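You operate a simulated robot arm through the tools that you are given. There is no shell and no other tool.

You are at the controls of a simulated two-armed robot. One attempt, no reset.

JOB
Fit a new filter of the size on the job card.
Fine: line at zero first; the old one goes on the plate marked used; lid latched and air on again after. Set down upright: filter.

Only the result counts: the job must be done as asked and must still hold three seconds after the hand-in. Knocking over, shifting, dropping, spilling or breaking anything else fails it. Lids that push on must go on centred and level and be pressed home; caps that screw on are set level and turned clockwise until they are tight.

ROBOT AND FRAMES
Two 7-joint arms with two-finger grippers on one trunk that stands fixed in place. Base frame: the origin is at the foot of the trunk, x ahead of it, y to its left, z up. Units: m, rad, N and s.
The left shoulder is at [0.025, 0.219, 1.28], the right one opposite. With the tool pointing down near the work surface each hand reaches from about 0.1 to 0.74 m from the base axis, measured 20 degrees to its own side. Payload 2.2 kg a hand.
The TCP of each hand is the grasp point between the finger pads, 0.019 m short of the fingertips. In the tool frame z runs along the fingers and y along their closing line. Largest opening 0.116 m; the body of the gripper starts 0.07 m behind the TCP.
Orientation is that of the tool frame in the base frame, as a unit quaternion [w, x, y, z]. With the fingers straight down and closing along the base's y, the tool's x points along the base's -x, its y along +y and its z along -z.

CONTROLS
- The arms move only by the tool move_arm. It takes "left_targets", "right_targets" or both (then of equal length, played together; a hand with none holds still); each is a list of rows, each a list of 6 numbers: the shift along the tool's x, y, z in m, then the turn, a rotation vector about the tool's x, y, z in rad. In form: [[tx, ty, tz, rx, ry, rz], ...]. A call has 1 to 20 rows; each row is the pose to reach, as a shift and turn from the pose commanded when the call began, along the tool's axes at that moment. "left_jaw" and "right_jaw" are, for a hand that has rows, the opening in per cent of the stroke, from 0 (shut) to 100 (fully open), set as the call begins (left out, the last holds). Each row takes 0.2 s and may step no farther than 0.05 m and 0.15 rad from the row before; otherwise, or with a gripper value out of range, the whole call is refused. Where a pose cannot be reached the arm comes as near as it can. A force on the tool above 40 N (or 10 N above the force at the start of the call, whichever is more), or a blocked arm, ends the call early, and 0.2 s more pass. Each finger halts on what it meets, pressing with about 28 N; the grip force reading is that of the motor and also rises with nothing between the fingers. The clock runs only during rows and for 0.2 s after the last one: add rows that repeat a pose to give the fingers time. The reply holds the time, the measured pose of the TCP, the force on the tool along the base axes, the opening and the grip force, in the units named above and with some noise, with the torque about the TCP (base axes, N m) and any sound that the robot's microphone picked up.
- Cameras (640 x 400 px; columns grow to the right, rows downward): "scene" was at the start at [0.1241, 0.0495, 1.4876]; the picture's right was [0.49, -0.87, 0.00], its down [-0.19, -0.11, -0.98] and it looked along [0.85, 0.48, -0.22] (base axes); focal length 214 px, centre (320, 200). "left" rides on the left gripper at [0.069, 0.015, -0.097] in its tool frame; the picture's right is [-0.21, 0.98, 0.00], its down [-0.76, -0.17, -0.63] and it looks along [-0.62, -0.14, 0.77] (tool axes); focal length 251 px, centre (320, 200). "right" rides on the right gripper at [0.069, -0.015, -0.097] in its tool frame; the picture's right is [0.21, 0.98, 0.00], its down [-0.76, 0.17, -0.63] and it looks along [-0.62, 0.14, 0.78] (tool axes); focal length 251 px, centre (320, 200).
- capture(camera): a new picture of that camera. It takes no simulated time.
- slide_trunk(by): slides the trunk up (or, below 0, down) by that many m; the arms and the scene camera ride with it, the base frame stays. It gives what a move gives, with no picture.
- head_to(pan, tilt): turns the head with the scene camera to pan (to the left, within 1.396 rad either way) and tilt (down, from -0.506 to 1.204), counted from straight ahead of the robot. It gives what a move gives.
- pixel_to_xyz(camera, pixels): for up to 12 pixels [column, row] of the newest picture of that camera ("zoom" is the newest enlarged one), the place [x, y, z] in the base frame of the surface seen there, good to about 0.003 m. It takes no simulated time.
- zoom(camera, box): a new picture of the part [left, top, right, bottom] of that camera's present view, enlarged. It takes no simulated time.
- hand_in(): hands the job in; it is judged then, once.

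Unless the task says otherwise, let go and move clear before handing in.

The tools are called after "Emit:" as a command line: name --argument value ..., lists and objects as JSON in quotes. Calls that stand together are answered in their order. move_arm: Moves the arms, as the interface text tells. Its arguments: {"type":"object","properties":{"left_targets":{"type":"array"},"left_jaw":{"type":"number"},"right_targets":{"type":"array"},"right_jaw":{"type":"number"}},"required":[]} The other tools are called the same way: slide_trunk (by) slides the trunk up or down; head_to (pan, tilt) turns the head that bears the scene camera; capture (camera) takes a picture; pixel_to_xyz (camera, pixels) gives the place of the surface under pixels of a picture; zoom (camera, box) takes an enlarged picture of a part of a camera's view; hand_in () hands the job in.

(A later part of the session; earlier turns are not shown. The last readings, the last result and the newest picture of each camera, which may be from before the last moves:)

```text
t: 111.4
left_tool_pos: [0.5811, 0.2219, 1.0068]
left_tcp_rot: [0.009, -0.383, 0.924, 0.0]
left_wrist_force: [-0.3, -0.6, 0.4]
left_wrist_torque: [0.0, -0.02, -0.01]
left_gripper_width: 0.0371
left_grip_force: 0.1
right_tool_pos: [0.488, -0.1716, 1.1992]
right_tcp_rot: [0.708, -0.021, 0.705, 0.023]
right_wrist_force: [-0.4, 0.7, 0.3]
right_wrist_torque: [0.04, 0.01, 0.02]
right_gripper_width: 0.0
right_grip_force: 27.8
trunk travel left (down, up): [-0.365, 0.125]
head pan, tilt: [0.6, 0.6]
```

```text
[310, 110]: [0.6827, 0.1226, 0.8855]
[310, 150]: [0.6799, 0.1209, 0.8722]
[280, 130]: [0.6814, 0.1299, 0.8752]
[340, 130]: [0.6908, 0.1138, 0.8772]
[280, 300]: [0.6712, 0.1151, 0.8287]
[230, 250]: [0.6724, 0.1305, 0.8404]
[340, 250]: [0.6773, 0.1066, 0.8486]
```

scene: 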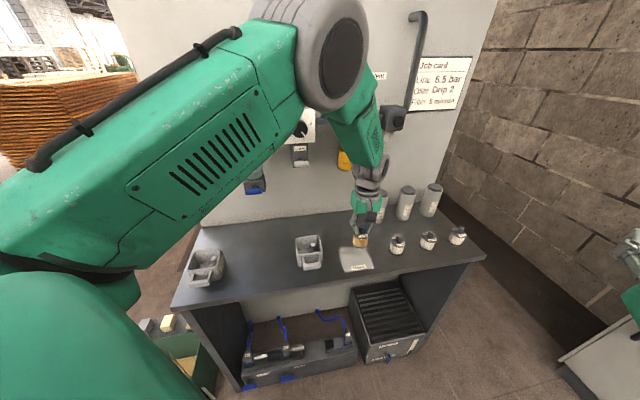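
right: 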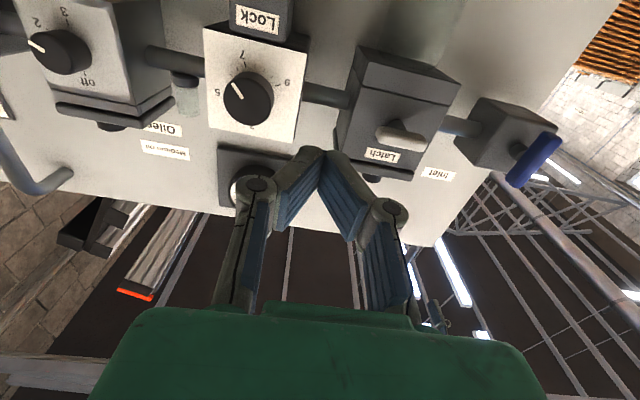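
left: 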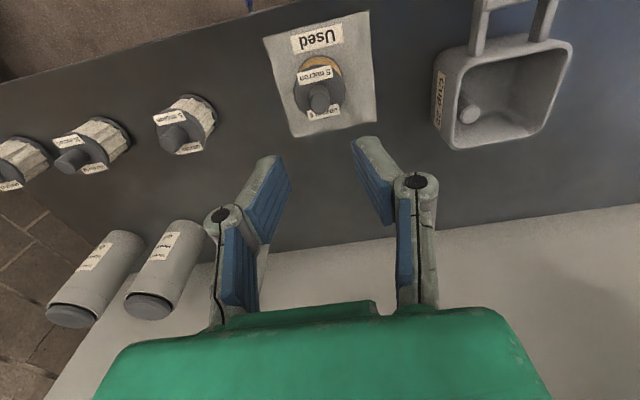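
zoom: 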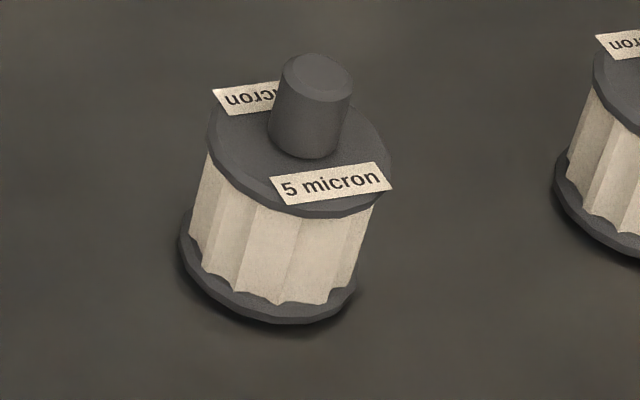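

The label reads "5 micron" and the stem axis is near [0.690,0.1245]. I'll move above it at the present height and check alignment.

Emit:
move_arm --left_targets '[[-0.002, -0.036, 0, 0, 0, 0], [-0.004, -0.073, 0, 0, 0, 0], [-0.006, -0.11, 0, 0, 0, 0], [-0.008, -0.146, 0, 0, 0, 0], [-0.008, -0.146, 0.02, 0, 0, 0], [-0.008, -0.146, 0.04, 0, 0, 0], [-0.008, -0.146, 0.04, 0, 0, 0], [-0.008, -0.146, 0.04, 0, 0, 0]]'

Emit:
capture --camera "left"

Emit:
zoom --camera "left" --box '[240, 70, 400, 200]'

```text
t: 113.2
left_tool_pos: [0.692, 0.1228, 0.9688]
left_tcp_rot: [0.008, -0.384, 0.923, 0.0]
left_wrist_force: [0.2, 0.6, -0.4]
left_wrist_torque: [-0.02, 0.0, 0.01]
left_gripper_width: 0.0371
left_grip_force: 0.1
right_tool_pos: [0.4868, -0.1727, 1.2004]
right_tcp_rot: [0.709, -0.021, 0.705, 0.024]
right_wrist_force: [-0.2, -0.5, -0.2]
right_wrist_torque: [-0.03, -0.02, 0.02]
right_gripper_width: 0.0
right_grip_force: 28.2
trunk travel left (down, up): [-0.365, 0.125]
head pan, tilt: [0.6, 0.6]
```

```text
taken
```

left: 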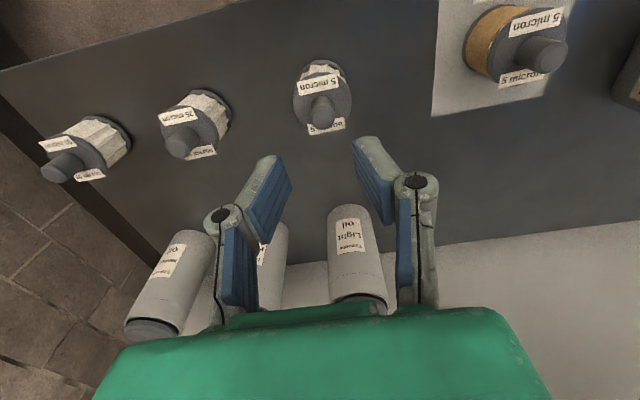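

```text
3.08 times, centred on (320, 135) of left
```

zoom: 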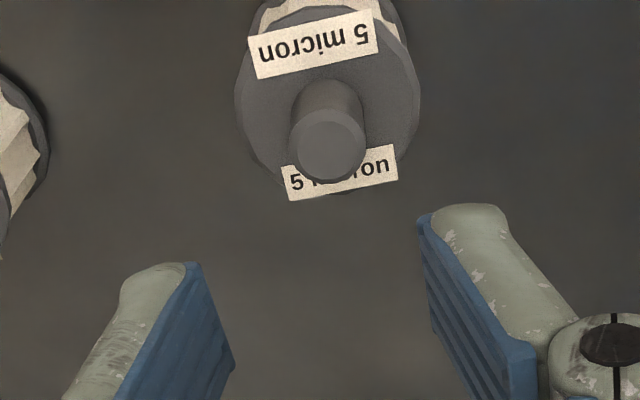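

The stem top is at (322.6,116.5) while the tool axis should hit (320,122), so I'm slightly too far toward the wall. I'll confirm with a direct measurement.

Emit:
pixel_to_xyz --camera "zoom" --pixels '[[328, 145], [300, 145], [356, 145], [328, 125], [328, 165], [260, 120], [400, 110]]'

Emit:
zoom --camera "scene" --box '[370, 190, 430, 262]'

```text
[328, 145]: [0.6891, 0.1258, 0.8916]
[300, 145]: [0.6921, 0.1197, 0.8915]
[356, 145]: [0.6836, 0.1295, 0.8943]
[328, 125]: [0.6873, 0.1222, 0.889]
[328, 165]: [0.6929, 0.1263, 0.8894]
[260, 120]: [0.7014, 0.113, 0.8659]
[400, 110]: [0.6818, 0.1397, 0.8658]
```

```text
5.56 times, centred on (400, 226) of scene
```

zoom: 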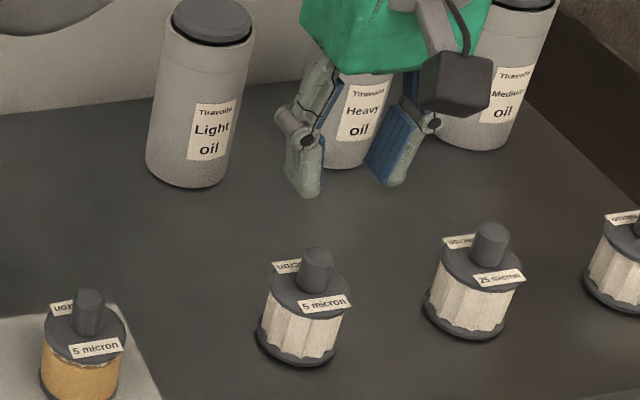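

The image offsets say to go about 4 mm toward the robot and 2 mm left. I'll correct, descend with the open fingers around the stem, and close.

Emit:
move_arm --left_targets '[[0.0042, 0.002, 0.02, 0, 0, 0], [0.0042, 0.002, 0.045, 0, 0, 0], [0.0042, 0.002, 0.068, 0, 0, 0], [0.0042, 0.002, 0.079, 0, 0, 0], [0.0042, 0.002, 0.079, 0, 0, 0]]'

Emit:
capture --camera "left"

Emit:
zoom --camera "scene" --box '[370, 190, 430, 262]'

```text
t: 114.4
left_tool_pos: [0.6896, 0.1216, 0.8899]
left_tcp_rot: [0.008, -0.384, 0.923, -0.001]
left_wrist_force: [0.0, 0.1, 0.4]
left_wrist_torque: [-0.01, -0.02, 0.0]
left_gripper_width: 0.0372
left_grip_force: 0.1
right_tool_pos: [0.4868, -0.1727, 1.2001]
right_tcp_rot: [0.708, -0.022, 0.706, 0.023]
right_wrist_force: [-0.5, 0.7, -0.6]
right_wrist_torque: [0.03, 0.0, 0.03]
right_gripper_width: 0.0001
right_grip_force: 28.3
trunk travel left (down, up): [-0.365, 0.125]
head pan, tilt: [0.6, 0.6]
```

```text
taken
```

left: 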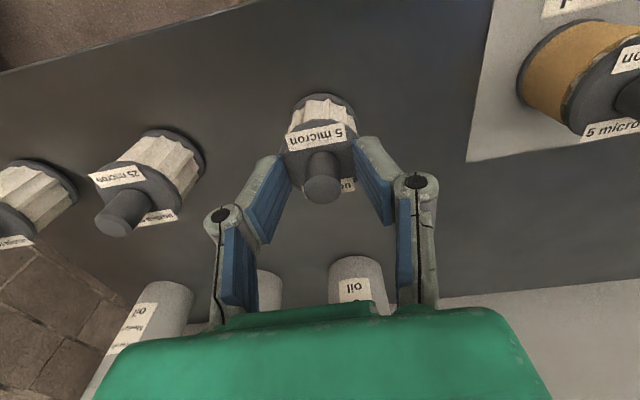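

```text
5.56 times, centred on (400, 226) of scene
```

zoom: 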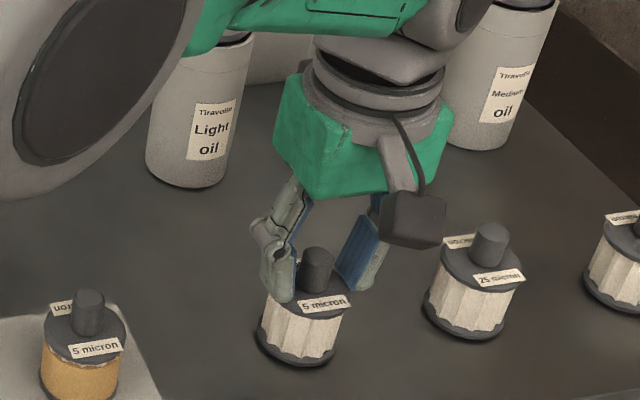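

The stem top is at (321,187), right at the TCP. I'll close the fingers and lift the filter a little.

Emit:
move_arm --left_targets '[[0, 0, 0, 0, 0, 0], [0, 0, 0, 0, 0, 0], [0, 0, 0, 0, 0, 0]]' --left_jaw 0

Emit:
move_arm --left_targets '[[0, 0, -0.01, 0, 0, 0], [0, 0, -0.03, 0, 0, 0], [0, 0, -0.06, 0, 0, 0], [0, 0, -0.1, 0, 0, 0], [0, 0, -0.1, 0, 0, 0]]'

Emit:
capture --camera "left"

Emit:
capture --camera "scene"

```text
t: 115.2
left_tool_pos: [0.6902, 0.1231, 0.8905]
left_tcp_rot: [0.007, -0.384, 0.923, 0.0]
left_wrist_force: [1.0, 1.1, -0.3]
left_wrist_torque: [-0.02, -0.03, 0.03]
left_gripper_width: 0.0179
left_grip_force: 27.8
right_tool_pos: [0.4869, -0.1724, 1.1998]
right_tcp_rot: [0.708, -0.021, 0.706, 0.023]
right_wrist_force: [0.0, 0.4, 0.0]
right_wrist_torque: [-0.03, 0.02, 0.02]
right_gripper_width: 0.0
right_grip_force: 27.9
trunk travel left (down, up): [-0.365, 0.125]
head pan, tilt: [0.6, 0.6]
```

```text
t: 116.4
left_tool_pos: [0.6884, 0.1231, 0.9889]
left_tcp_rot: [0.008, -0.384, 0.923, 0.001]
left_wrist_force: [0.5, 0.8, -0.1]
left_wrist_torque: [-0.03, -0.02, -0.01]
left_gripper_width: 0.0183
left_grip_force: 27.4
right_tool_pos: [0.487, -0.1717, 1.2]
right_tcp_rot: [0.708, -0.022, 0.706, 0.023]
right_wrist_force: [0.6, 0.6, 0.1]
right_wrist_torque: [0.02, 0.01, -0.05]
right_gripper_width: 0.0
right_grip_force: 27.5
trunk travel left (down, up): [-0.365, 0.125]
head pan, tilt: [0.6, 0.6]
```

```text
taken
```

left: 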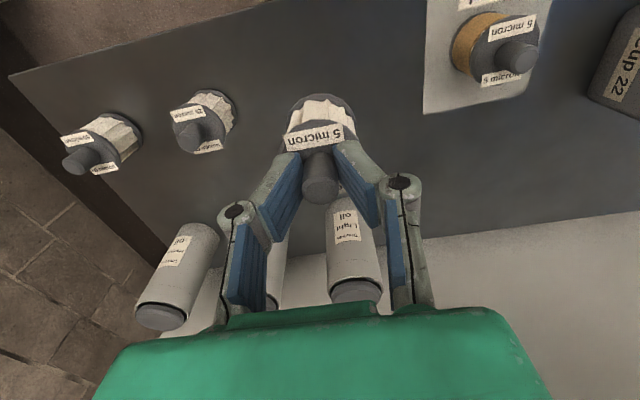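

```text
taken
```

scene: 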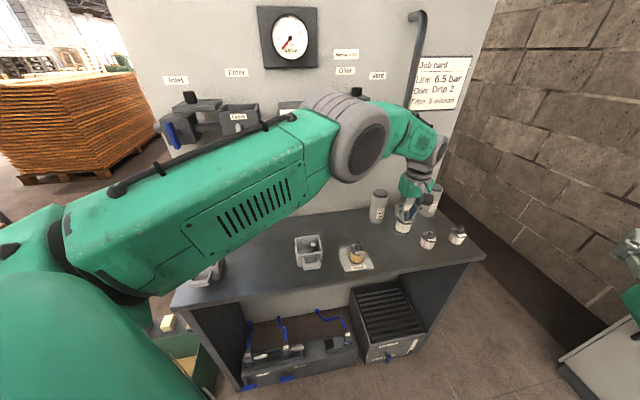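

The new 5 micron filter is in hand. I'll raise it and carry it back to in front of the housing at z≈1.39.

Emit:
move_arm --left_targets '[[0, 0, -0.042, 0, 0, 0], [0, 0, -0.084, 0, 0, 0], [0, 0, -0.126, 0, 0, 0], [0, 0, -0.168, 0, 0, 0], [0, 0, -0.21, 0, 0, 0], [0, 0, -0.25, 0, 0, 0], [-0.003, 0.0452, -0.265, 0, 0, 0], [-0.006, 0.0904, -0.28, 0, 0, 0], [-0.009, 0.1356, -0.295, 0, 0, 0], [-0.012, 0.1808, -0.31, 0, 0, 0], [-0.015, 0.226, -0.325, 0, 0, 0], [-0.018, 0.2712, -0.34, 0, 0, 0], [-0.021, 0.3164, -0.355, 0, 0, 0], [-0.024, 0.3616, -0.37, 0, 0, 0], [-0.027, 0.4068, -0.385, 0, 0, 0], [-0.03, 0.452, -0.4, 0, 0, 0], [-0.03, 0.452, -0.4, 0, 0, 0], [-0.03, 0.452, -0.4, 0, 0, 0]]'

Emit:
head_to --pan 0.8 --tilt 0.25

Emit:
capture --camera "left"

Emit:
capture --camera "scene"

```text
t: 120.2
left_tool_pos: [0.3813, 0.4638, 1.3858]
left_tcp_rot: [0.007, -0.384, 0.923, -0.001]
left_wrist_force: [0.7, -0.5, -1.6]
left_wrist_torque: [0.01, 0.0, -0.01]
left_gripper_width: 0.0181
left_grip_force: 27.5
left hand out of reach, approached as far as the arm can: row 5, 6
right_tool_pos: [0.4869, -0.1695, 1.2001]
right_tcp_rot: [0.708, -0.023, 0.706, 0.023]
right_wrist_force: [-0.3, -0.3, 0.2]
right_wrist_torque: [0.0, 0.02, 0.0]
right_gripper_width: 0.0
right_grip_force: 27.9
trunk travel left (down, up): [-0.365, 0.125]
head pan, tilt: [0.6, 0.6]
```

```text
t: 121.0
left_tool_pos: [0.3795, 0.4634, 1.3871]
left_tcp_rot: [0.008, -0.384, 0.923, 0.0]
left_wrist_force: [-0.5, -0.3, -0.4]
left_wrist_torque: [0.0, 0.0, 0.0]
left_gripper_width: 0.0184
left_grip_force: 28.0
right_tool_pos: [0.487, -0.1716, 1.2003]
right_tcp_rot: [0.708, -0.021, 0.705, 0.022]
right_wrist_force: [0.4, -0.2, 0.4]
right_wrist_torque: [-0.01, 0.0, -0.01]
right_gripper_width: 0.0002
right_grip_force: 28.1
trunk travel left (down, up): [-0.365, 0.125]
head pan, tilt: [0.799, 0.25]
```

```text
taken
```

left: 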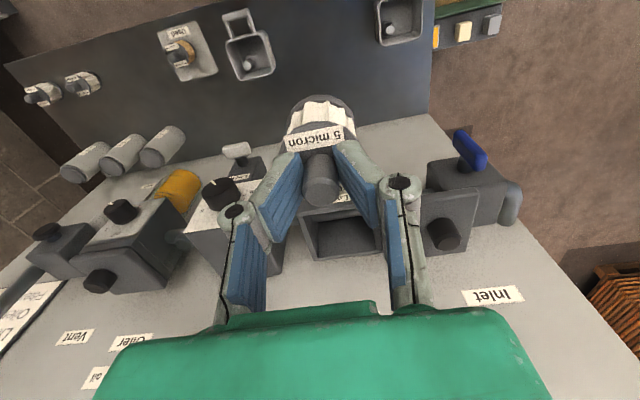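

```text
taken
```

scene: 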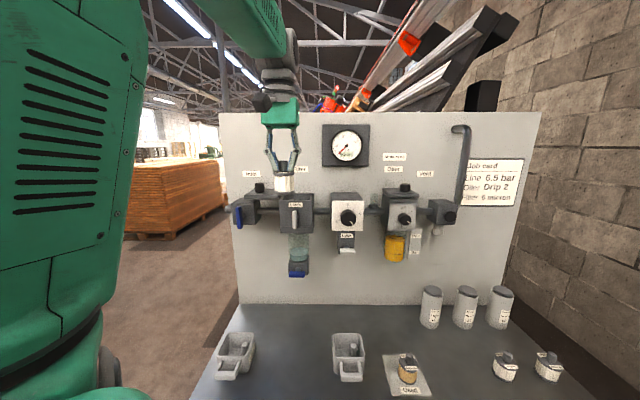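

The new filter is in front of the housing. The old filter's seated grip pose was about [0.5037,0.5766], so I'll move to directly above that point.

Emit:
move_arm --left_targets '[[-0.042, -0.002, 0, 0, 0, 0], [-0.084, -0.004, 0, 0, 0, 0], [-0.126, -0.006, 0, 0, 0, 0], [-0.167, -0.0077, 0, 0, 0, 0], [-0.167, -0.0077, 0, 0, 0, 0], [-0.167, -0.0077, 0, 0, 0, 0]]'

Emit:
move_arm --left_targets '[[0, 0, 0, 0, 0, 0]]'

Emit:
move_arm --left_targets '[[0, 0, 0, 0, 0, 0]]'

Emit:
capture --camera "left"

Emit:
zoom --camera "scene" --box '[230, 90, 350, 240]'

```text
t: 122.5
left_tool_pos: [0.5033, 0.5744, 1.3907]
left_tcp_rot: [0.009, -0.384, 0.923, 0.0]
left_wrist_force: [0.9, 0.4, -1.4]
left_wrist_torque: [0.02, -0.02, -0.01]
left_gripper_width: 0.0184
left_grip_force: 28.0
right_tool_pos: [0.4851, -0.1728, 1.2001]
right_tcp_rot: [0.708, -0.021, 0.705, 0.022]
right_wrist_force: [-0.2, 0.1, -0.5]
right_wrist_torque: [0.01, 0.03, 0.03]
right_gripper_width: 0.0002
right_grip_force: 28.3
trunk travel left (down, up): [-0.365, 0.125]
head pan, tilt: [0.799, 0.25]
```

```text
t: 122.8
left_tool_pos: [0.5032, 0.5788, 1.3872]
left_tcp_rot: [0.008, -0.384, 0.923, -0.001]
left_wrist_force: [0.0, 0.4, -0.9]
left_wrist_torque: [0.0, 0.01, 0.0]
left_gripper_width: 0.018
left_grip_force: 27.8
right_tool_pos: [0.485, -0.1693, 1.2002]
right_tcp_rot: [0.708, -0.021, 0.705, 0.021]
right_wrist_force: [-0.1, -0.5, -0.7]
right_wrist_torque: [0.02, -0.03, -0.02]
right_gripper_width: 0.0002
right_grip_force: 27.7
trunk travel left (down, up): [-0.365, 0.125]
head pan, tilt: [0.799, 0.25]
```

```text
t: 123.2
left_tool_pos: [0.5039, 0.5752, 1.3883]
left_tcp_rot: [0.008, -0.383, 0.924, 0.0]
left_wrist_force: [0.1, 0.5, -1.4]
left_wrist_torque: [-0.01, 0.01, 0.01]
left_gripper_width: 0.0183
left_grip_force: 27.6
right_tool_pos: [0.4875, -0.1727, 1.2002]
right_tcp_rot: [0.708, -0.021, 0.706, 0.022]
right_wrist_force: [-0.3, -0.8, 0.1]
right_wrist_torque: [0.03, -0.01, -0.03]
right_gripper_width: 0.0
right_grip_force: 27.9
trunk travel left (down, up): [-0.365, 0.125]
head pan, tilt: [0.799, 0.25]
```

```text
taken
```

left: 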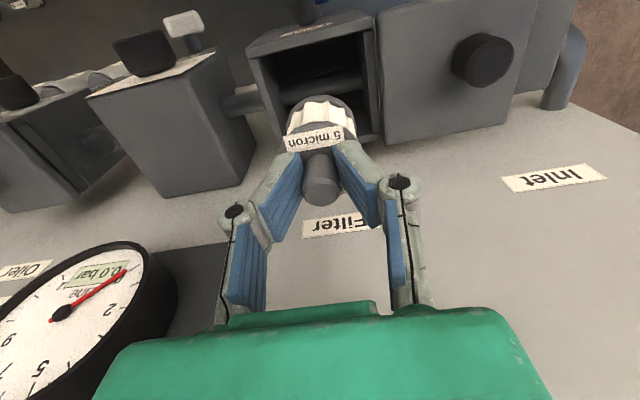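

```text
2.67 times, centred on (290, 165) of scene
```

zoom: 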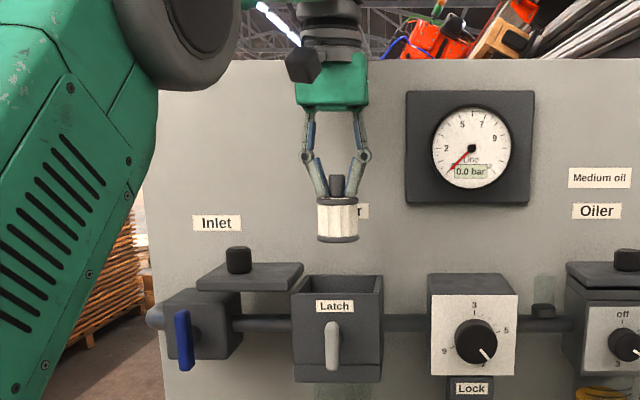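

The pose averages [0.5035,0.5761,1.389], within 1 mm of the target. I'll lower the filter into the housing, slowing near the seat.

Emit:
move_arm --left_targets '[[0, 0, 0.03, 0, 0, 0], [0, 0, 0.055, 0, 0, 0], [0, 0, 0.08, 0, 0, 0], [0, 0, 0.1, 0, 0, 0], [0, 0, 0.112, 0, 0, 0], [0, 0, 0.12, 0, 0, 0], [0, 0, 0.12, 0, 0, 0]]'

Emit:
capture --camera "left"

Emit:
zoom --camera "scene" --box '[230, 140, 350, 240]'

```text
t: 124.8
left_tool_pos: [0.5053, 0.5757, 1.2688]
left_tcp_rot: [0.007, -0.384, 0.923, -0.001]
left_wrist_force: [0.5, -0.2, -1.4]
left_wrist_torque: [0.0, 0.01, 0.01]
left_gripper_width: 0.0182
left_grip_force: 28.4
right_tool_pos: [0.4865, -0.1702, 1.2001]
right_tcp_rot: [0.708, -0.022, 0.706, 0.022]
right_wrist_force: [-0.4, -0.2, 0.5]
right_wrist_torque: [-0.03, 0.01, 0.0]
right_gripper_width: 0.0
right_grip_force: 28.2
trunk travel left (down, up): [-0.365, 0.125]
head pan, tilt: [0.799, 0.25]
```

```text
taken
```

left: 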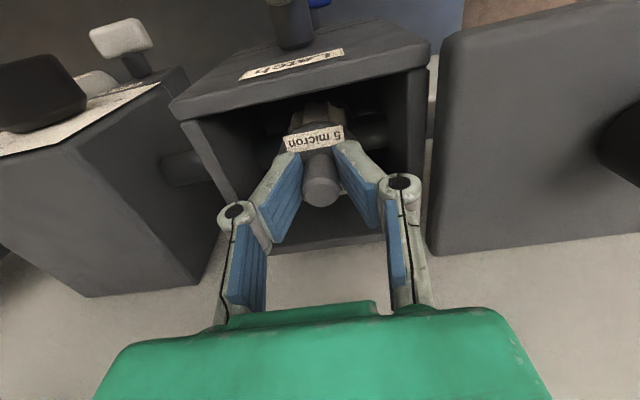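

```text
4.00 times, centred on (290, 190) of scene
```

zoom: 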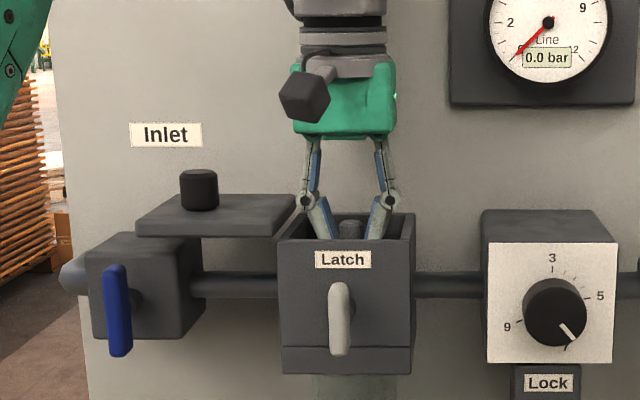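

No contact yet at z=1.2688. I'll continue down in small steps until it seats.

Emit:
move_arm --left_targets '[[0, 0, 0.002, 0, 0, 0], [0, 0, 0.004, 0, 0, 0], [0, 0, 0.0055, 0, 0, 0], [0, 0, 0.0055, 0, 0, 0]]'

```text
t: 125.8
left_tool_pos: [0.5057, 0.5752, 1.2627]
left_tcp_rot: [0.008, -0.385, 0.923, -0.001]
left_wrist_force: [0.1, 0.7, -1.0]
left_wrist_torque: [-0.02, 0.04, 0.02]
left_gripper_width: 0.0182
left_grip_force: 28.0
right_tool_pos: [0.4867, -0.1702, 1.2001]
right_tcp_rot: [0.708, -0.022, 0.706, 0.022]
right_wrist_force: [1.1, 0.2, -0.1]
right_wrist_torque: [-0.01, -0.01, 0.01]
right_gripper_width: 0.0002
right_grip_force: 27.5
trunk travel left (down, up): [-0.365, 0.125]
head pan, tilt: [0.799, 0.25]
```

Emit:
move_arm --left_targets '[[0, 0, 0.0015, 0, 0, 0], [0, 0, 0.003, 0, 0, 0], [0, 0, 0.0042, 0, 0, 0], [0, 0, 0.0042, 0, 0, 0]]'

Emit:
capture --camera "left"

```text
t: 126.8
left_tool_pos: [0.506, 0.5756, 1.2587]
left_tcp_rot: [0.008, -0.385, 0.923, -0.002]
left_wrist_force: [-0.1, 1.0, 1.3]
left_wrist_torque: [0.03, -0.07, 0.01]
left_gripper_width: 0.0183
left_grip_force: 27.6
right_tool_pos: [0.4873, -0.1715, 1.1994]
right_tcp_rot: [0.708, -0.022, 0.705, 0.023]
right_wrist_force: [-0.1, 0.4, -0.5]
right_wrist_torque: [-0.02, 0.02, 0.0]
right_gripper_width: 0.0
right_grip_force: 28.1
trunk travel left (down, up): [-0.365, 0.125]
head pan, tilt: [0.799, 0.25]
```

```text
taken
```

left: 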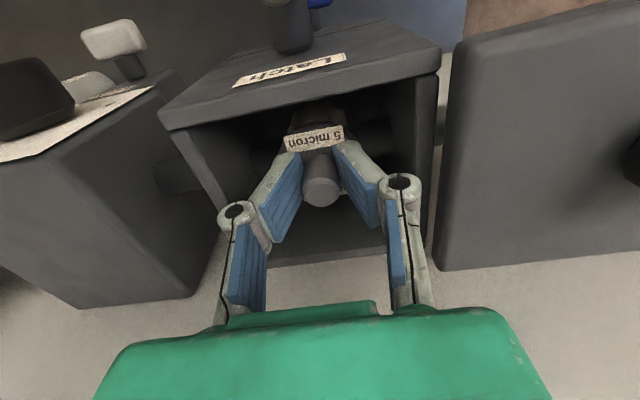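

At z=1.2587 the force is barely +1 N. I'll continue in 1 mm steps to make firm contact with the seat.

Emit:
move_arm --left_targets '[[0, 0, 0.001, 0, 0, 0], [0, 0, 0.002, 0, 0, 0], [0, 0, 0.003, 0, 0, 0], [0, 0, 0.003, 0, 0, 0]]'

```text
t: 127.8
left_tool_pos: [0.5064, 0.5765, 1.2585]
left_tcp_rot: [0.01, -0.384, 0.923, -0.001]
left_wrist_force: [3.5, 6.6, 21.3]
left_wrist_torque: [0.27, -0.18, 0.0]
left_gripper_width: 0.0182
left_grip_force: 28.5
right_tool_pos: [0.4854, -0.1706, 1.2008]
right_tcp_rot: [0.708, -0.022, 0.705, 0.022]
right_wrist_force: [1.4, 0.9, 0.5]
right_wrist_torque: [0.0, -0.05, 0.0]
right_gripper_width: 0.0
right_grip_force: 27.6
trunk travel left (down, up): [-0.365, 0.125]
head pan, tilt: [0.799, 0.25]
```

Firm contact (21 N) at the same depth as the old filter. I'll unload slightly, release, and rise to look.

Emit:
move_arm --left_targets '[[0, 0, -0.0025, 0, 0, 0], [0, 0, -0.0025, 0, 0, 0]]'

Emit:
move_arm --left_targets '[[0, 0, 0, 0, 0, 0], [0, 0, 0, 0, 0, 0], [0, 0, 0, 0, 0, 0]]' --left_jaw 26

Emit:
move_arm --left_targets '[[0, 0, -0.015, 0, 0, 0], [0, 0, -0.04, 0, 0, 0], [0, 0, -0.08, 0, 0, 0], [0.03, 0, -0.11, 0, 0, 0], [0.06, 0, -0.14, 0, 0, 0], [0.06, 0, -0.14, 0, 0, 0]]'

Emit:
capture --camera "left"

Emit:
zoom --camera "left" --box '[250, 80, 400, 200]'

```text
t: 128.4
left_tool_pos: [0.506, 0.5757, 1.2595]
left_tcp_rot: [0.009, -0.384, 0.923, -0.001]
left_wrist_force: [2.7, 4.2, 15.7]
left_wrist_torque: [0.28, -0.27, 0.02]
left_gripper_width: 0.0183
left_grip_force: 28.6
right_tool_pos: [0.486, -0.1713, 1.2011]
right_tcp_rot: [0.708, -0.021, 0.706, 0.021]
right_wrist_force: [-0.8, 0.4, -0.6]
right_wrist_torque: [0.03, 0.0, 0.02]
right_gripper_width: 0.0
right_grip_force: 28.0
trunk travel left (down, up): [-0.365, 0.125]
head pan, tilt: [0.799, 0.25]
```

```text
t: 129.2
left_tool_pos: [0.5068, 0.5759, 1.2586]
left_tcp_rot: [0.007, -0.384, 0.923, -0.001]
left_wrist_force: [-0.2, -0.8, 1.3]
left_wrist_torque: [0.03, 0.02, 0.01]
left_gripper_width: 0.0297
left_grip_force: 0.1
right_tool_pos: [0.486, -0.1703, 1.2002]
right_tcp_rot: [0.708, -0.022, 0.706, 0.023]
right_wrist_force: [0.3, -0.2, 0.1]
right_wrist_torque: [0.02, 0.03, 0.04]
right_gripper_width: 0.0001
right_grip_force: 27.8
trunk travel left (down, up): [-0.365, 0.125]
head pan, tilt: [0.799, 0.25]
```

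```text
t: 130.7
left_tool_pos: [0.4633, 0.5316, 1.3972]
left_tcp_rot: [0.006, -0.384, 0.923, 0.0]
left_wrist_force: [0.2, 0.4, 0.4]
left_wrist_torque: [-0.01, 0.03, 0.0]
left_gripper_width: 0.0303
left_grip_force: 0.1
right_tool_pos: [0.4883, -0.1719, 1.1979]
right_tcp_rot: [0.707, -0.021, 0.707, 0.021]
right_wrist_force: [0.3, -0.4, -0.5]
right_wrist_torque: [0.02, -0.01, 0.03]
right_gripper_width: 0.0
right_grip_force: 28.3
trunk travel left (down, up): [-0.365, 0.125]
head pan, tilt: [0.799, 0.25]
```

```text
taken
```

left: 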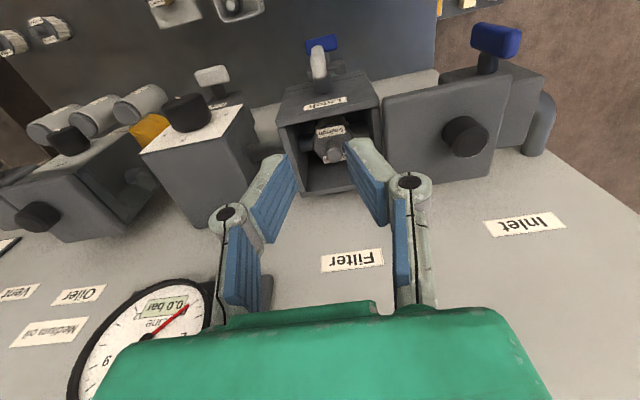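

```text
3.33 times, centred on (325, 140) of left
```

zoom: 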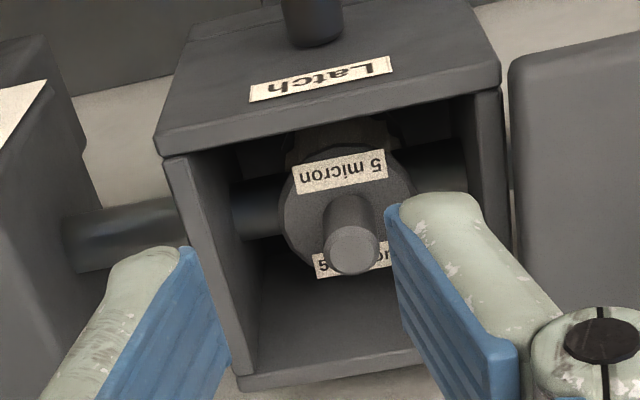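

The new filter sits in the housing. I'll measure its stem top and check that it matches the old seat (≈[0.502,0.5745,1.2605]) and stands level.

Emit:
pixel_to_xyz --camera "zoom" --pixels '[[350, 250], [335, 250], [365, 250], [350, 235], [305, 215], [390, 215], [330, 180], [345, 160]]'

Emit:
zoom --camera "scene" --box '[260, 170, 330, 230]'

```text
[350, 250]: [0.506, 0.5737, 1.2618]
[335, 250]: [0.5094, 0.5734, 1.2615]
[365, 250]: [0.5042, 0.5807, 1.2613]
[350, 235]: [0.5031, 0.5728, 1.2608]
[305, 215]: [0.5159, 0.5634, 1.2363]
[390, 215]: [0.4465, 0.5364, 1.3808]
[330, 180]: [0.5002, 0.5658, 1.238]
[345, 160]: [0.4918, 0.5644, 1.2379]
```

```text
6.67 times, centred on (295, 200) of scene
```

zoom: 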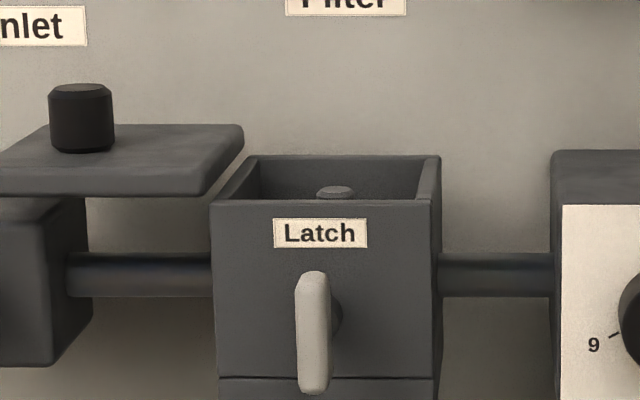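

The new filter matches the old seat (stem top z≈1.2615, body top ≈1.237) and stands level. Now I'll slide the lid back: first measure its knob, at about (465,137) in the left view.

Emit:
zoom --camera "left" --box '[420, 90, 520, 175]'

Emit:
pixel_to_xyz --camera "left" --pixels '[[471, 141], [465, 141], [478, 141], [471, 135], [471, 148], [440, 120]]'

```text
4.71 times, centred on (470, 132) of left
```

zoom: 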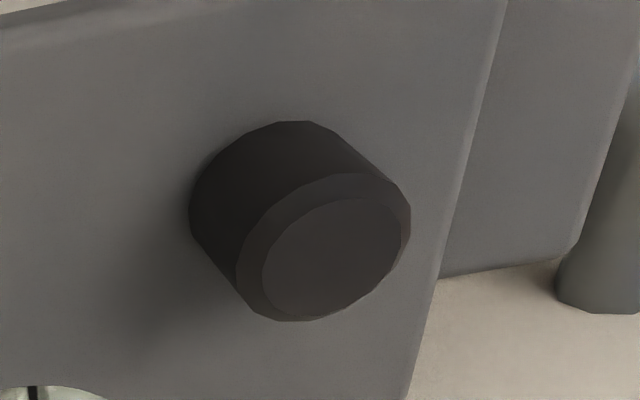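

```text
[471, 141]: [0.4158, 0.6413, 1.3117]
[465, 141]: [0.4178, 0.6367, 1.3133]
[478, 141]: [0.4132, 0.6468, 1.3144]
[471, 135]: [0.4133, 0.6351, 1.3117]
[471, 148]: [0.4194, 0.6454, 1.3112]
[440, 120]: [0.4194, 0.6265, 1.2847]
```

The knob centre is at about [0.4165,0.644] (s≈-0.161). I'll move above it with jaws open.

Emit:
move_arm --left_targets '[[-0.01, 0.03, 0.0, 0, 0, 0], [-0.025, 0.065, 0.01, 0, 0, 0], [-0.04, 0.095, 0.025, 0, 0, 0], [-0.0475, 0.1122, 0.035, 0, 0, 0], [-0.0475, 0.1122, 0.035, 0, 0, 0], [-0.0475, 0.1122, 0.035, 0, 0, 0]]' --left_jaw 55

Emit:
capture --camera "left"

Emit:
zoom --camera "left" --box '[256, 80, 384, 160]'

```text
t: 132.1
left_tool_pos: [0.4158, 0.6461, 1.363]
left_tcp_rot: [0.007, -0.384, 0.923, 0.0]
left_wrist_force: [-0.6, 0.9, -0.2]
left_wrist_torque: [0.01, 0.0, -0.02]
left_gripper_width: 0.0637
left_grip_force: 0.1
right_tool_pos: [0.4859, -0.171, 1.2002]
right_tcp_rot: [0.708, -0.021, 0.706, 0.022]
right_wrist_force: [0.0, 0.3, -0.4]
right_wrist_torque: [-0.03, 0.02, 0.02]
right_gripper_width: 0.0
right_grip_force: 27.9
trunk travel left (down, up): [-0.365, 0.125]
head pan, tilt: [0.799, 0.25]
```

```text
taken
```

left: 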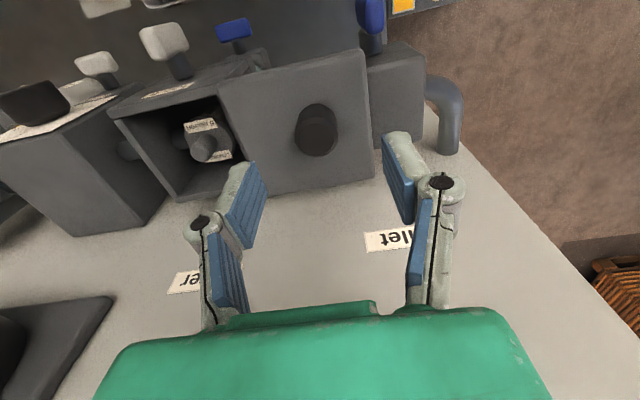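

```text
5.00 times, centred on (320, 120) of left
```

zoom: 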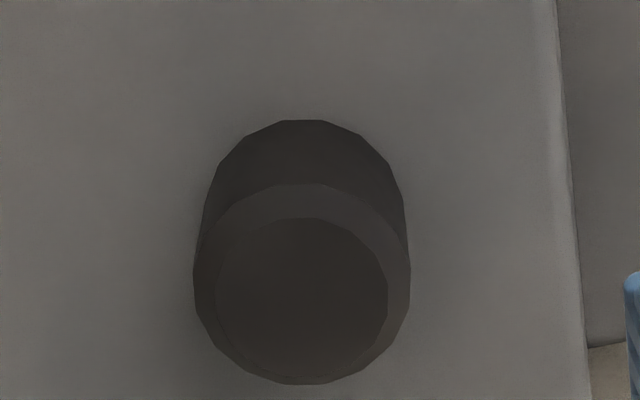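

The knob is at (316,140) versus the expected (320,141), aligned within 2.5 mm. I'll correct, descend and grip the knob.

Emit:
move_arm --left_targets '[[0, -0.0025, 0.025, 0, 0, 0], [0, -0.0025, 0.045, 0, 0, 0], [0, -0.0025, 0.053, 0, 0, 0], [0, -0.0025, 0.053, 0, 0, 0]]'

Emit:
move_arm --left_targets '[[0, 0, 0, 0, 0, 0], [0, 0, 0, 0, 0, 0], [0, 0, 0, 0, 0, 0]]' --left_jaw 0

```text
t: 133.1
left_tool_pos: [0.4193, 0.6446, 1.3103]
left_tcp_rot: [0.007, -0.385, 0.923, -0.001]
left_wrist_force: [0.0, -0.1, 0.0]
left_wrist_torque: [0.02, -0.05, 0.01]
left_gripper_width: 0.0637
left_grip_force: 0.0
right_tool_pos: [0.4858, -0.1703, 1.2]
right_tcp_rot: [0.707, -0.023, 0.706, 0.023]
right_wrist_force: [0.1, 0.0, -0.1]
right_wrist_torque: [0.0, 0.04, 0.0]
right_gripper_width: 0.0
right_grip_force: 28.2
trunk travel left (down, up): [-0.365, 0.125]
head pan, tilt: [0.799, 0.25]
```

```text
t: 133.8
left_tool_pos: [0.419, 0.644, 1.3101]
left_tcp_rot: [0.007, -0.384, 0.923, -0.001]
left_wrist_force: [-0.5, -1.7, -3.8]
left_wrist_torque: [0.16, -0.16, 0.01]
left_gripper_width: 0.0288
left_grip_force: 44.7
right_tool_pos: [0.4865, -0.1693, 1.2003]
right_tcp_rot: [0.708, -0.022, 0.705, 0.022]
right_wrist_force: [-0.2, -0.6, -0.5]
right_wrist_torque: [0.01, 0.0, -0.01]
right_gripper_width: 0.0001
right_grip_force: 28.2
trunk travel left (down, up): [-0.365, 0.125]
head pan, tilt: [0.799, 0.25]
```

The knob is held. I'll slide the lid to the right toward its closed position, watching the sideways force.

Emit:
move_arm --left_targets '[[0, -0.012, 0, 0, 0, 0], [0, -0.024, 0, 0, 0, 0], [0, -0.036, 0, 0, 0, 0], [0, -0.048, 0, 0, 0, 0], [0, -0.06, 0, 0, 0, 0], [0, -0.072, 0, 0, 0, 0], [0, -0.082, 0, 0, 0, 0], [0, -0.09, 0, 0, 0, 0], [0, -0.09, 0, 0, 0, 0]]'

Emit:
zoom --camera "scene" --box '[240, 150, 340, 240]'

```text
t: 135.8
left_tool_pos: [0.4832, 0.58, 1.3096]
left_tcp_rot: [0.008, -0.383, 0.924, -0.001]
left_wrist_force: [-2.6, -5.0, -10.5]
left_wrist_torque: [-0.42, 0.6, 0.11]
left_gripper_width: 0.0284
left_grip_force: 44.8
right_tool_pos: [0.4868, -0.1701, 1.199]
right_tcp_rot: [0.708, -0.021, 0.706, 0.022]
right_wrist_force: [1.1, 1.0, 0.1]
right_wrist_torque: [-0.02, -0.03, 0.05]
right_gripper_width: 0.0
right_grip_force: 28.0
trunk travel left (down, up): [-0.365, 0.125]
head pan, tilt: [0.799, 0.25]
```

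```text
4.44 times, centred on (290, 195) of scene
```

zoom: 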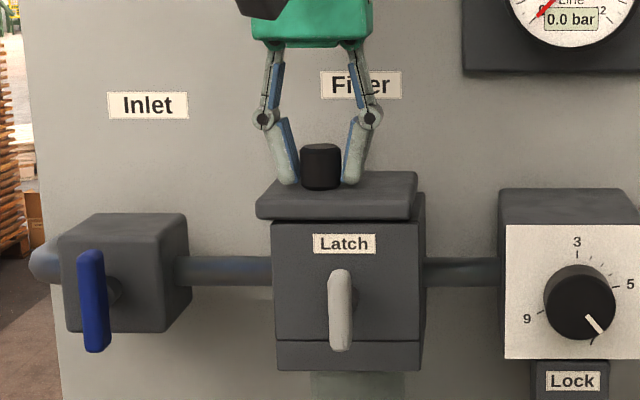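

The lid is nearly closed, with a few millimetres still showing at the right. I'll push on in small steps to the stop.

Emit:
move_arm --left_targets '[[0, -0.003, 0, 0, 0, 0], [0, -0.006, 0, 0, 0, 0], [0, -0.008, 0, 0, 0, 0], [0, -0.01, 0, 0, 0, 0], [0, -0.01, 0, 0, 0, 0]]'

Emit:
zoom --camera "scene" --box '[240, 150, 340, 240]'

```text
t: 137.1
left_tool_pos: [0.4884, 0.5751, 1.311]
left_tcp_rot: [0.006, -0.384, 0.923, -0.002]
left_wrist_force: [-14.3, -3.9, -20.9]
left_wrist_torque: [0.23, 0.09, 0.04]
left_gripper_width: 0.0288
left_grip_force: 45.4
right_tool_pos: [0.4864, -0.1687, 1.1994]
right_tcp_rot: [0.709, -0.022, 0.705, 0.022]
right_wrist_force: [0.4, 0.5, 0.4]
right_wrist_torque: [0.02, -0.02, 0.0]
right_gripper_width: 0.0
right_grip_force: 27.9
trunk travel left (down, up): [-0.365, 0.125]
head pan, tilt: [0.799, 0.25]
```

```text
4.44 times, centred on (290, 195) of scene
```

zoom: 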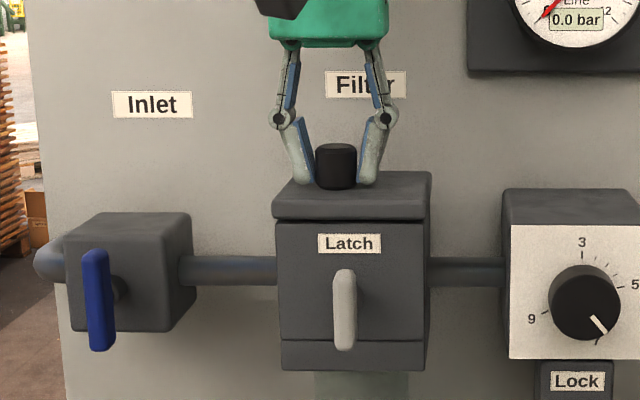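

The lid now sits symmetrically over the body, with sideways resistance starting (7 N). I'll press 3 mm more to be sure it is at the stop.

Emit:
move_arm --left_targets '[[0, -0.002, 0.003, 0, 0, 0], [0, -0.004, 0.003, 0, 0, 0], [0, -0.004, 0.003, 0, 0, 0]]'

Emit:
zoom --camera "scene" --box '[262, 185, 326, 225]'

```text
t: 137.8
left_tool_pos: [0.4879, 0.5746, 1.3097]
left_tcp_rot: [0.011, -0.385, 0.923, -0.002]
left_wrist_force: [-16.9, 18.5, 12.9]
left_wrist_torque: [-0.43, 1.22, 0.01]
left_gripper_width: 0.0289
left_grip_force: 45.5
right_tool_pos: [0.4835, -0.1682, 1.2028]
right_tcp_rot: [0.709, -0.022, 0.704, 0.021]
right_wrist_force: [-0.5, 0.4, -0.6]
right_wrist_torque: [0.01, 0.01, 0.06]
right_gripper_width: 0.0
right_grip_force: 27.4
trunk travel left (down, up): [-0.365, 0.125]
head pan, tilt: [0.799, 0.25]
```

```text
10.00 times, centred on (294, 205) of scene
```

zoom: 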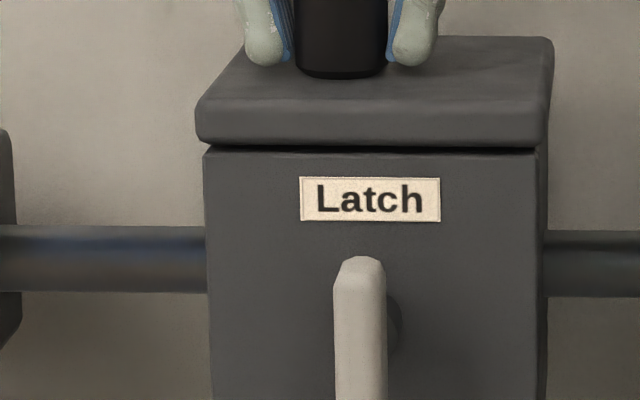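

The sideways force is now 25 N at the stop, and the lid is symmetric over the body, so it is fully closed. I'll relax, release the knob and rise.

Emit:
move_arm --left_targets '[[0, 0.004, -0.002, 0, 0, 0], [0, 0.004, -0.002, 0, 0, 0]]'

Emit:
move_arm --left_targets '[[0, 0, 0, 0, 0, 0], [0, 0, 0, 0, 0, 0], [0, 0, -0.03, 0, 0, 0], [0.01, 0, -0.06, 0, 0, 0], [0.045, -0.02, -0.06, 0, 0, 0], [0.074, -0.04, -0.06, 0, 0, 0], [0.074, -0.04, -0.06, 0, 0, 0], [0.074, -0.04, -0.06, 0, 0, 0]]' --left_jaw 50

Emit:
capture --camera "left"

Emit:
zoom --camera "scene" --box '[240, 150, 340, 240]'

```text
t: 138.4
left_tool_pos: [0.4886, 0.576, 1.3103]
left_tcp_rot: [0.008, -0.383, 0.924, -0.001]
left_wrist_force: [-11.1, 15.5, 6.0]
left_wrist_torque: [1.24, -0.64, -0.01]
left_gripper_width: 0.0286
left_grip_force: 44.8
right_tool_pos: [0.484, -0.169, 1.2016]
right_tcp_rot: [0.709, -0.022, 0.704, 0.021]
right_wrist_force: [1.0, -0.2, -0.4]
right_wrist_torque: [0.0, 0.0, -0.01]
right_gripper_width: 0.0
right_grip_force: 27.9
trunk travel left (down, up): [-0.365, 0.125]
head pan, tilt: [0.799, 0.25]
```

```text
t: 140.2
left_tool_pos: [0.4653, 0.4988, 1.3656]
left_tcp_rot: [0.007, -0.384, 0.923, -0.003]
left_wrist_force: [-0.8, 0.4, 0.3]
left_wrist_torque: [-0.07, -0.04, 0.03]
left_gripper_width: 0.058
left_grip_force: 0.0
right_tool_pos: [0.4856, -0.1643, 1.2]
right_tcp_rot: [0.708, -0.023, 0.706, 0.021]
right_wrist_force: [-0.4, 1.2, 0.1]
right_wrist_torque: [-0.03, 0.01, -0.07]
right_gripper_width: 0.0001
right_grip_force: 27.9
trunk travel left (down, up): [-0.365, 0.125]
head pan, tilt: [0.799, 0.25]
```

```text
taken
```

left: 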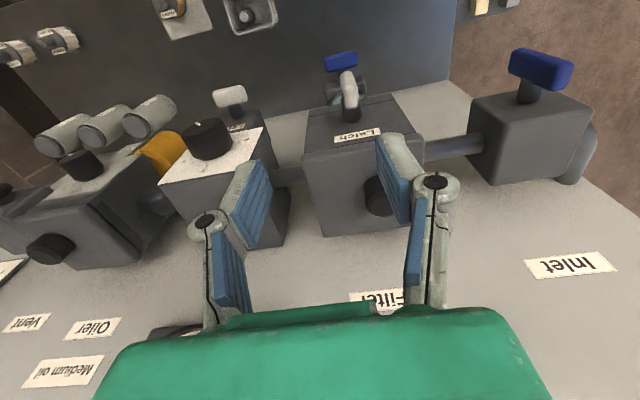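

```text
4.44 times, centred on (290, 195) of scene
```

zoom: 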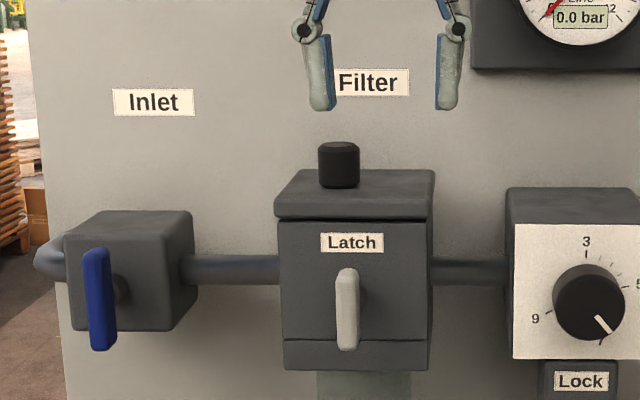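

The lid is closed and centred; the latch bar is still vertical. I'll close the jaws, come down to the right of the bar's top, and push it left and then down to horizontal (latched).

Emit:
move_arm --left_targets '[[0.002, -0.003, 0.03, 0, 0, 0], [0.0045, -0.0067, 0.065, 0, 0, 0], [0.0045, -0.0067, 0.095, 0, 0, 0], [0.0045, -0.0067, 0.1106, 0, 0, 0], [0.0045, -0.0067, 0.1106, 0, 0, 0]]' --left_jaw 0

Emit:
zoom --camera "scene" --box '[240, 150, 340, 240]'

Emit:
capture --camera "left"

```text
t: 141.4
left_tool_pos: [0.4677, 0.4817, 1.2587]
left_tcp_rot: [0.009, -0.383, 0.924, 0.0]
left_wrist_force: [-0.3, -0.6, -0.4]
left_wrist_torque: [-0.01, 0.01, 0.02]
left_gripper_width: 0.0
left_grip_force: 27.8
right_tool_pos: [0.486, -0.1737, 1.1988]
right_tcp_rot: [0.708, -0.02, 0.705, 0.023]
right_wrist_force: [0.5, 0.4, 0.3]
right_wrist_torque: [-0.03, 0.02, 0.0]
right_gripper_width: 0.0
right_grip_force: 27.6
trunk travel left (down, up): [-0.365, 0.125]
head pan, tilt: [0.799, 0.25]
```

```text
4.44 times, centred on (290, 195) of scene
```

zoom: 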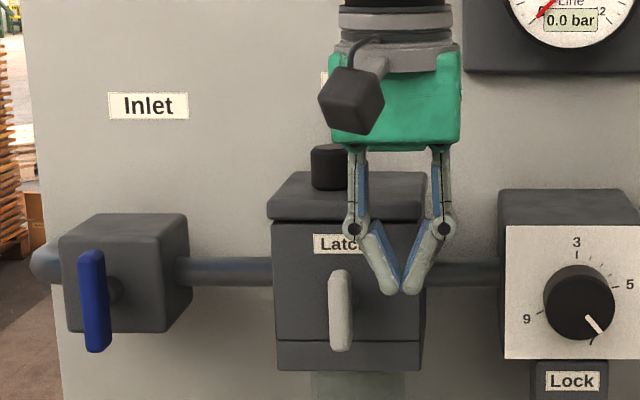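

```text
taken
```

left: 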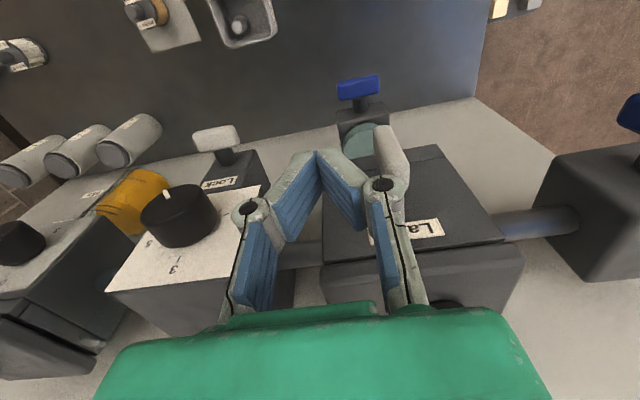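

The tips are about 37 mm right of the bar's axis, a bit farther than planned, at a good height. I'll push left step by step to swing the bar's top over.

Emit:
move_arm --left_targets '[[-0.004, 0.012, -0.002, 0, 0, 0], [-0.004, 0.02, -0.002, 0, 0, 0], [-0.004, 0.026, -0.002, 0, 0, 0], [-0.004, 0.032, -0.002, 0, 0, 0], [-0.004, 0.037, -0.002, 0, 0, 0], [-0.004, 0.042, -0.002, 0, 0, 0], [-0.004, 0.045, -0.002, 0, 0, 0], [-0.004, 0.045, -0.002, 0, 0, 0]]'

Emit:
zoom --camera "scene" --box '[240, 150, 340, 240]'

```text
t: 143.2
left_tool_pos: [0.439, 0.521, 1.2598]
left_tcp_rot: [0.007, -0.384, 0.923, 0.0]
left_wrist_force: [0.3, 1.3, -0.2]
left_wrist_torque: [-0.03, -0.04, 0.01]
left_gripper_width: 0.0
left_grip_force: 28.0
right_tool_pos: [0.4873, -0.1706, 1.1992]
right_tcp_rot: [0.708, -0.022, 0.705, 0.022]
right_wrist_force: [-0.1, -0.6, 0.2]
right_wrist_torque: [0.01, 0.01, -0.02]
right_gripper_width: 0.0001
right_grip_force: 28.1
trunk travel left (down, up): [-0.365, 0.125]
head pan, tilt: [0.799, 0.25]
```

```text
4.44 times, centred on (290, 195) of scene
```

zoom: 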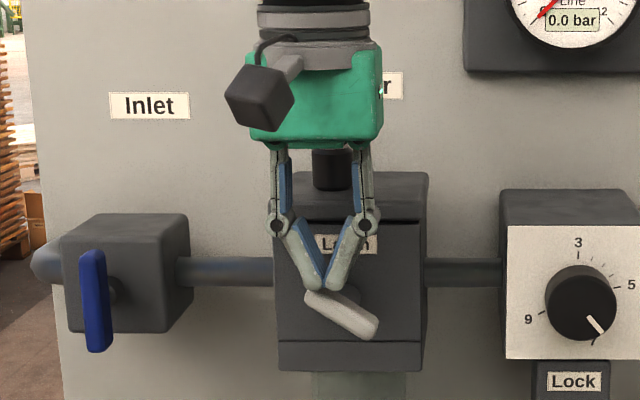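

The bar has swung to about 29° above horizontal (left end up). Now I'll shift left over its left end and press down to horizontal.

Emit:
move_arm --left_targets '[[0, 0.005, -0.001, 0, 0, 0], [0, 0.009, 0.001, 0, 0, 0], [0, 0.01, 0.004, 0, 0, 0], [0, 0.01, 0.007, 0, 0, 0], [0, 0.01, 0.01, 0, 0, 0], [0, 0.01, 0.012, 0, 0, 0], [0, 0.01, 0.012, 0, 0, 0]]'

Emit:
zoom --camera "scene" --box '[240, 150, 340, 240]'

```text
t: 144.8
left_tool_pos: [0.4302, 0.5257, 1.2485]
left_tcp_rot: [0.008, -0.384, 0.923, -0.002]
left_wrist_force: [0.0, 0.2, 1.2]
left_wrist_torque: [-0.03, -0.01, 0.01]
left_gripper_width: 0.0001
left_grip_force: 28.8
right_tool_pos: [0.4865, -0.1702, 1.2007]
right_tcp_rot: [0.708, -0.021, 0.705, 0.022]
right_wrist_force: [0.3, -0.5, -0.1]
right_wrist_torque: [0.01, -0.01, 0.01]
right_gripper_width: 0.0002
right_grip_force: 28.5
trunk travel left (down, up): [-0.365, 0.125]
head pan, tilt: [0.799, 0.25]
```

```text
4.44 times, centred on (290, 195) of scene
```

zoom: 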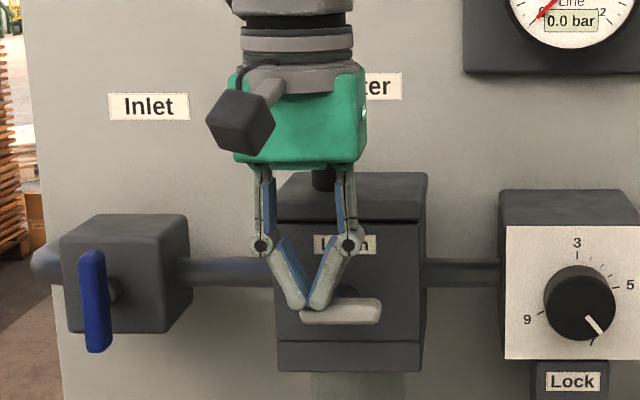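

The bar looks horizontal now. I'll press a little more to feel the latched stop.

Emit:
move_arm --left_targets '[[0, 0, 0.0015, 0, 0, 0], [0, 0, 0.003, 0, 0, 0], [0, 0, 0.0045, 0, 0, 0], [0, 0, 0.0045, 0, 0, 0]]'

Emit:
zoom --camera "scene" --box '[240, 150, 340, 240]'

```text
t: 145.8
left_tool_pos: [0.4323, 0.5272, 1.2474]
left_tcp_rot: [0.012, -0.384, 0.923, 0.001]
left_wrist_force: [3.7, 10.6, 35.8]
left_wrist_torque: [0.13, 0.02, 0.0]
left_gripper_width: 0.0059
left_grip_force: 28.5
right_tool_pos: [0.4862, -0.1706, 1.201]
right_tcp_rot: [0.709, -0.021, 0.705, 0.022]
right_wrist_force: [0.0, -0.8, 0.4]
right_wrist_torque: [0.05, 0.01, 0.02]
right_gripper_width: 0.0001
right_grip_force: 27.8
trunk travel left (down, up): [-0.365, 0.125]
head pan, tilt: [0.799, 0.25]
```

```text
4.44 times, centred on (290, 195) of scene
```

zoom: 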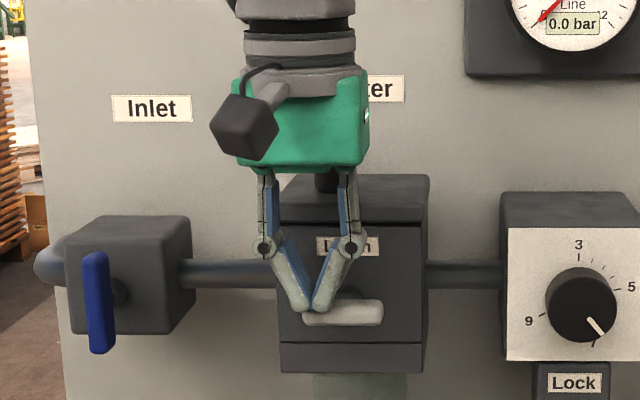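

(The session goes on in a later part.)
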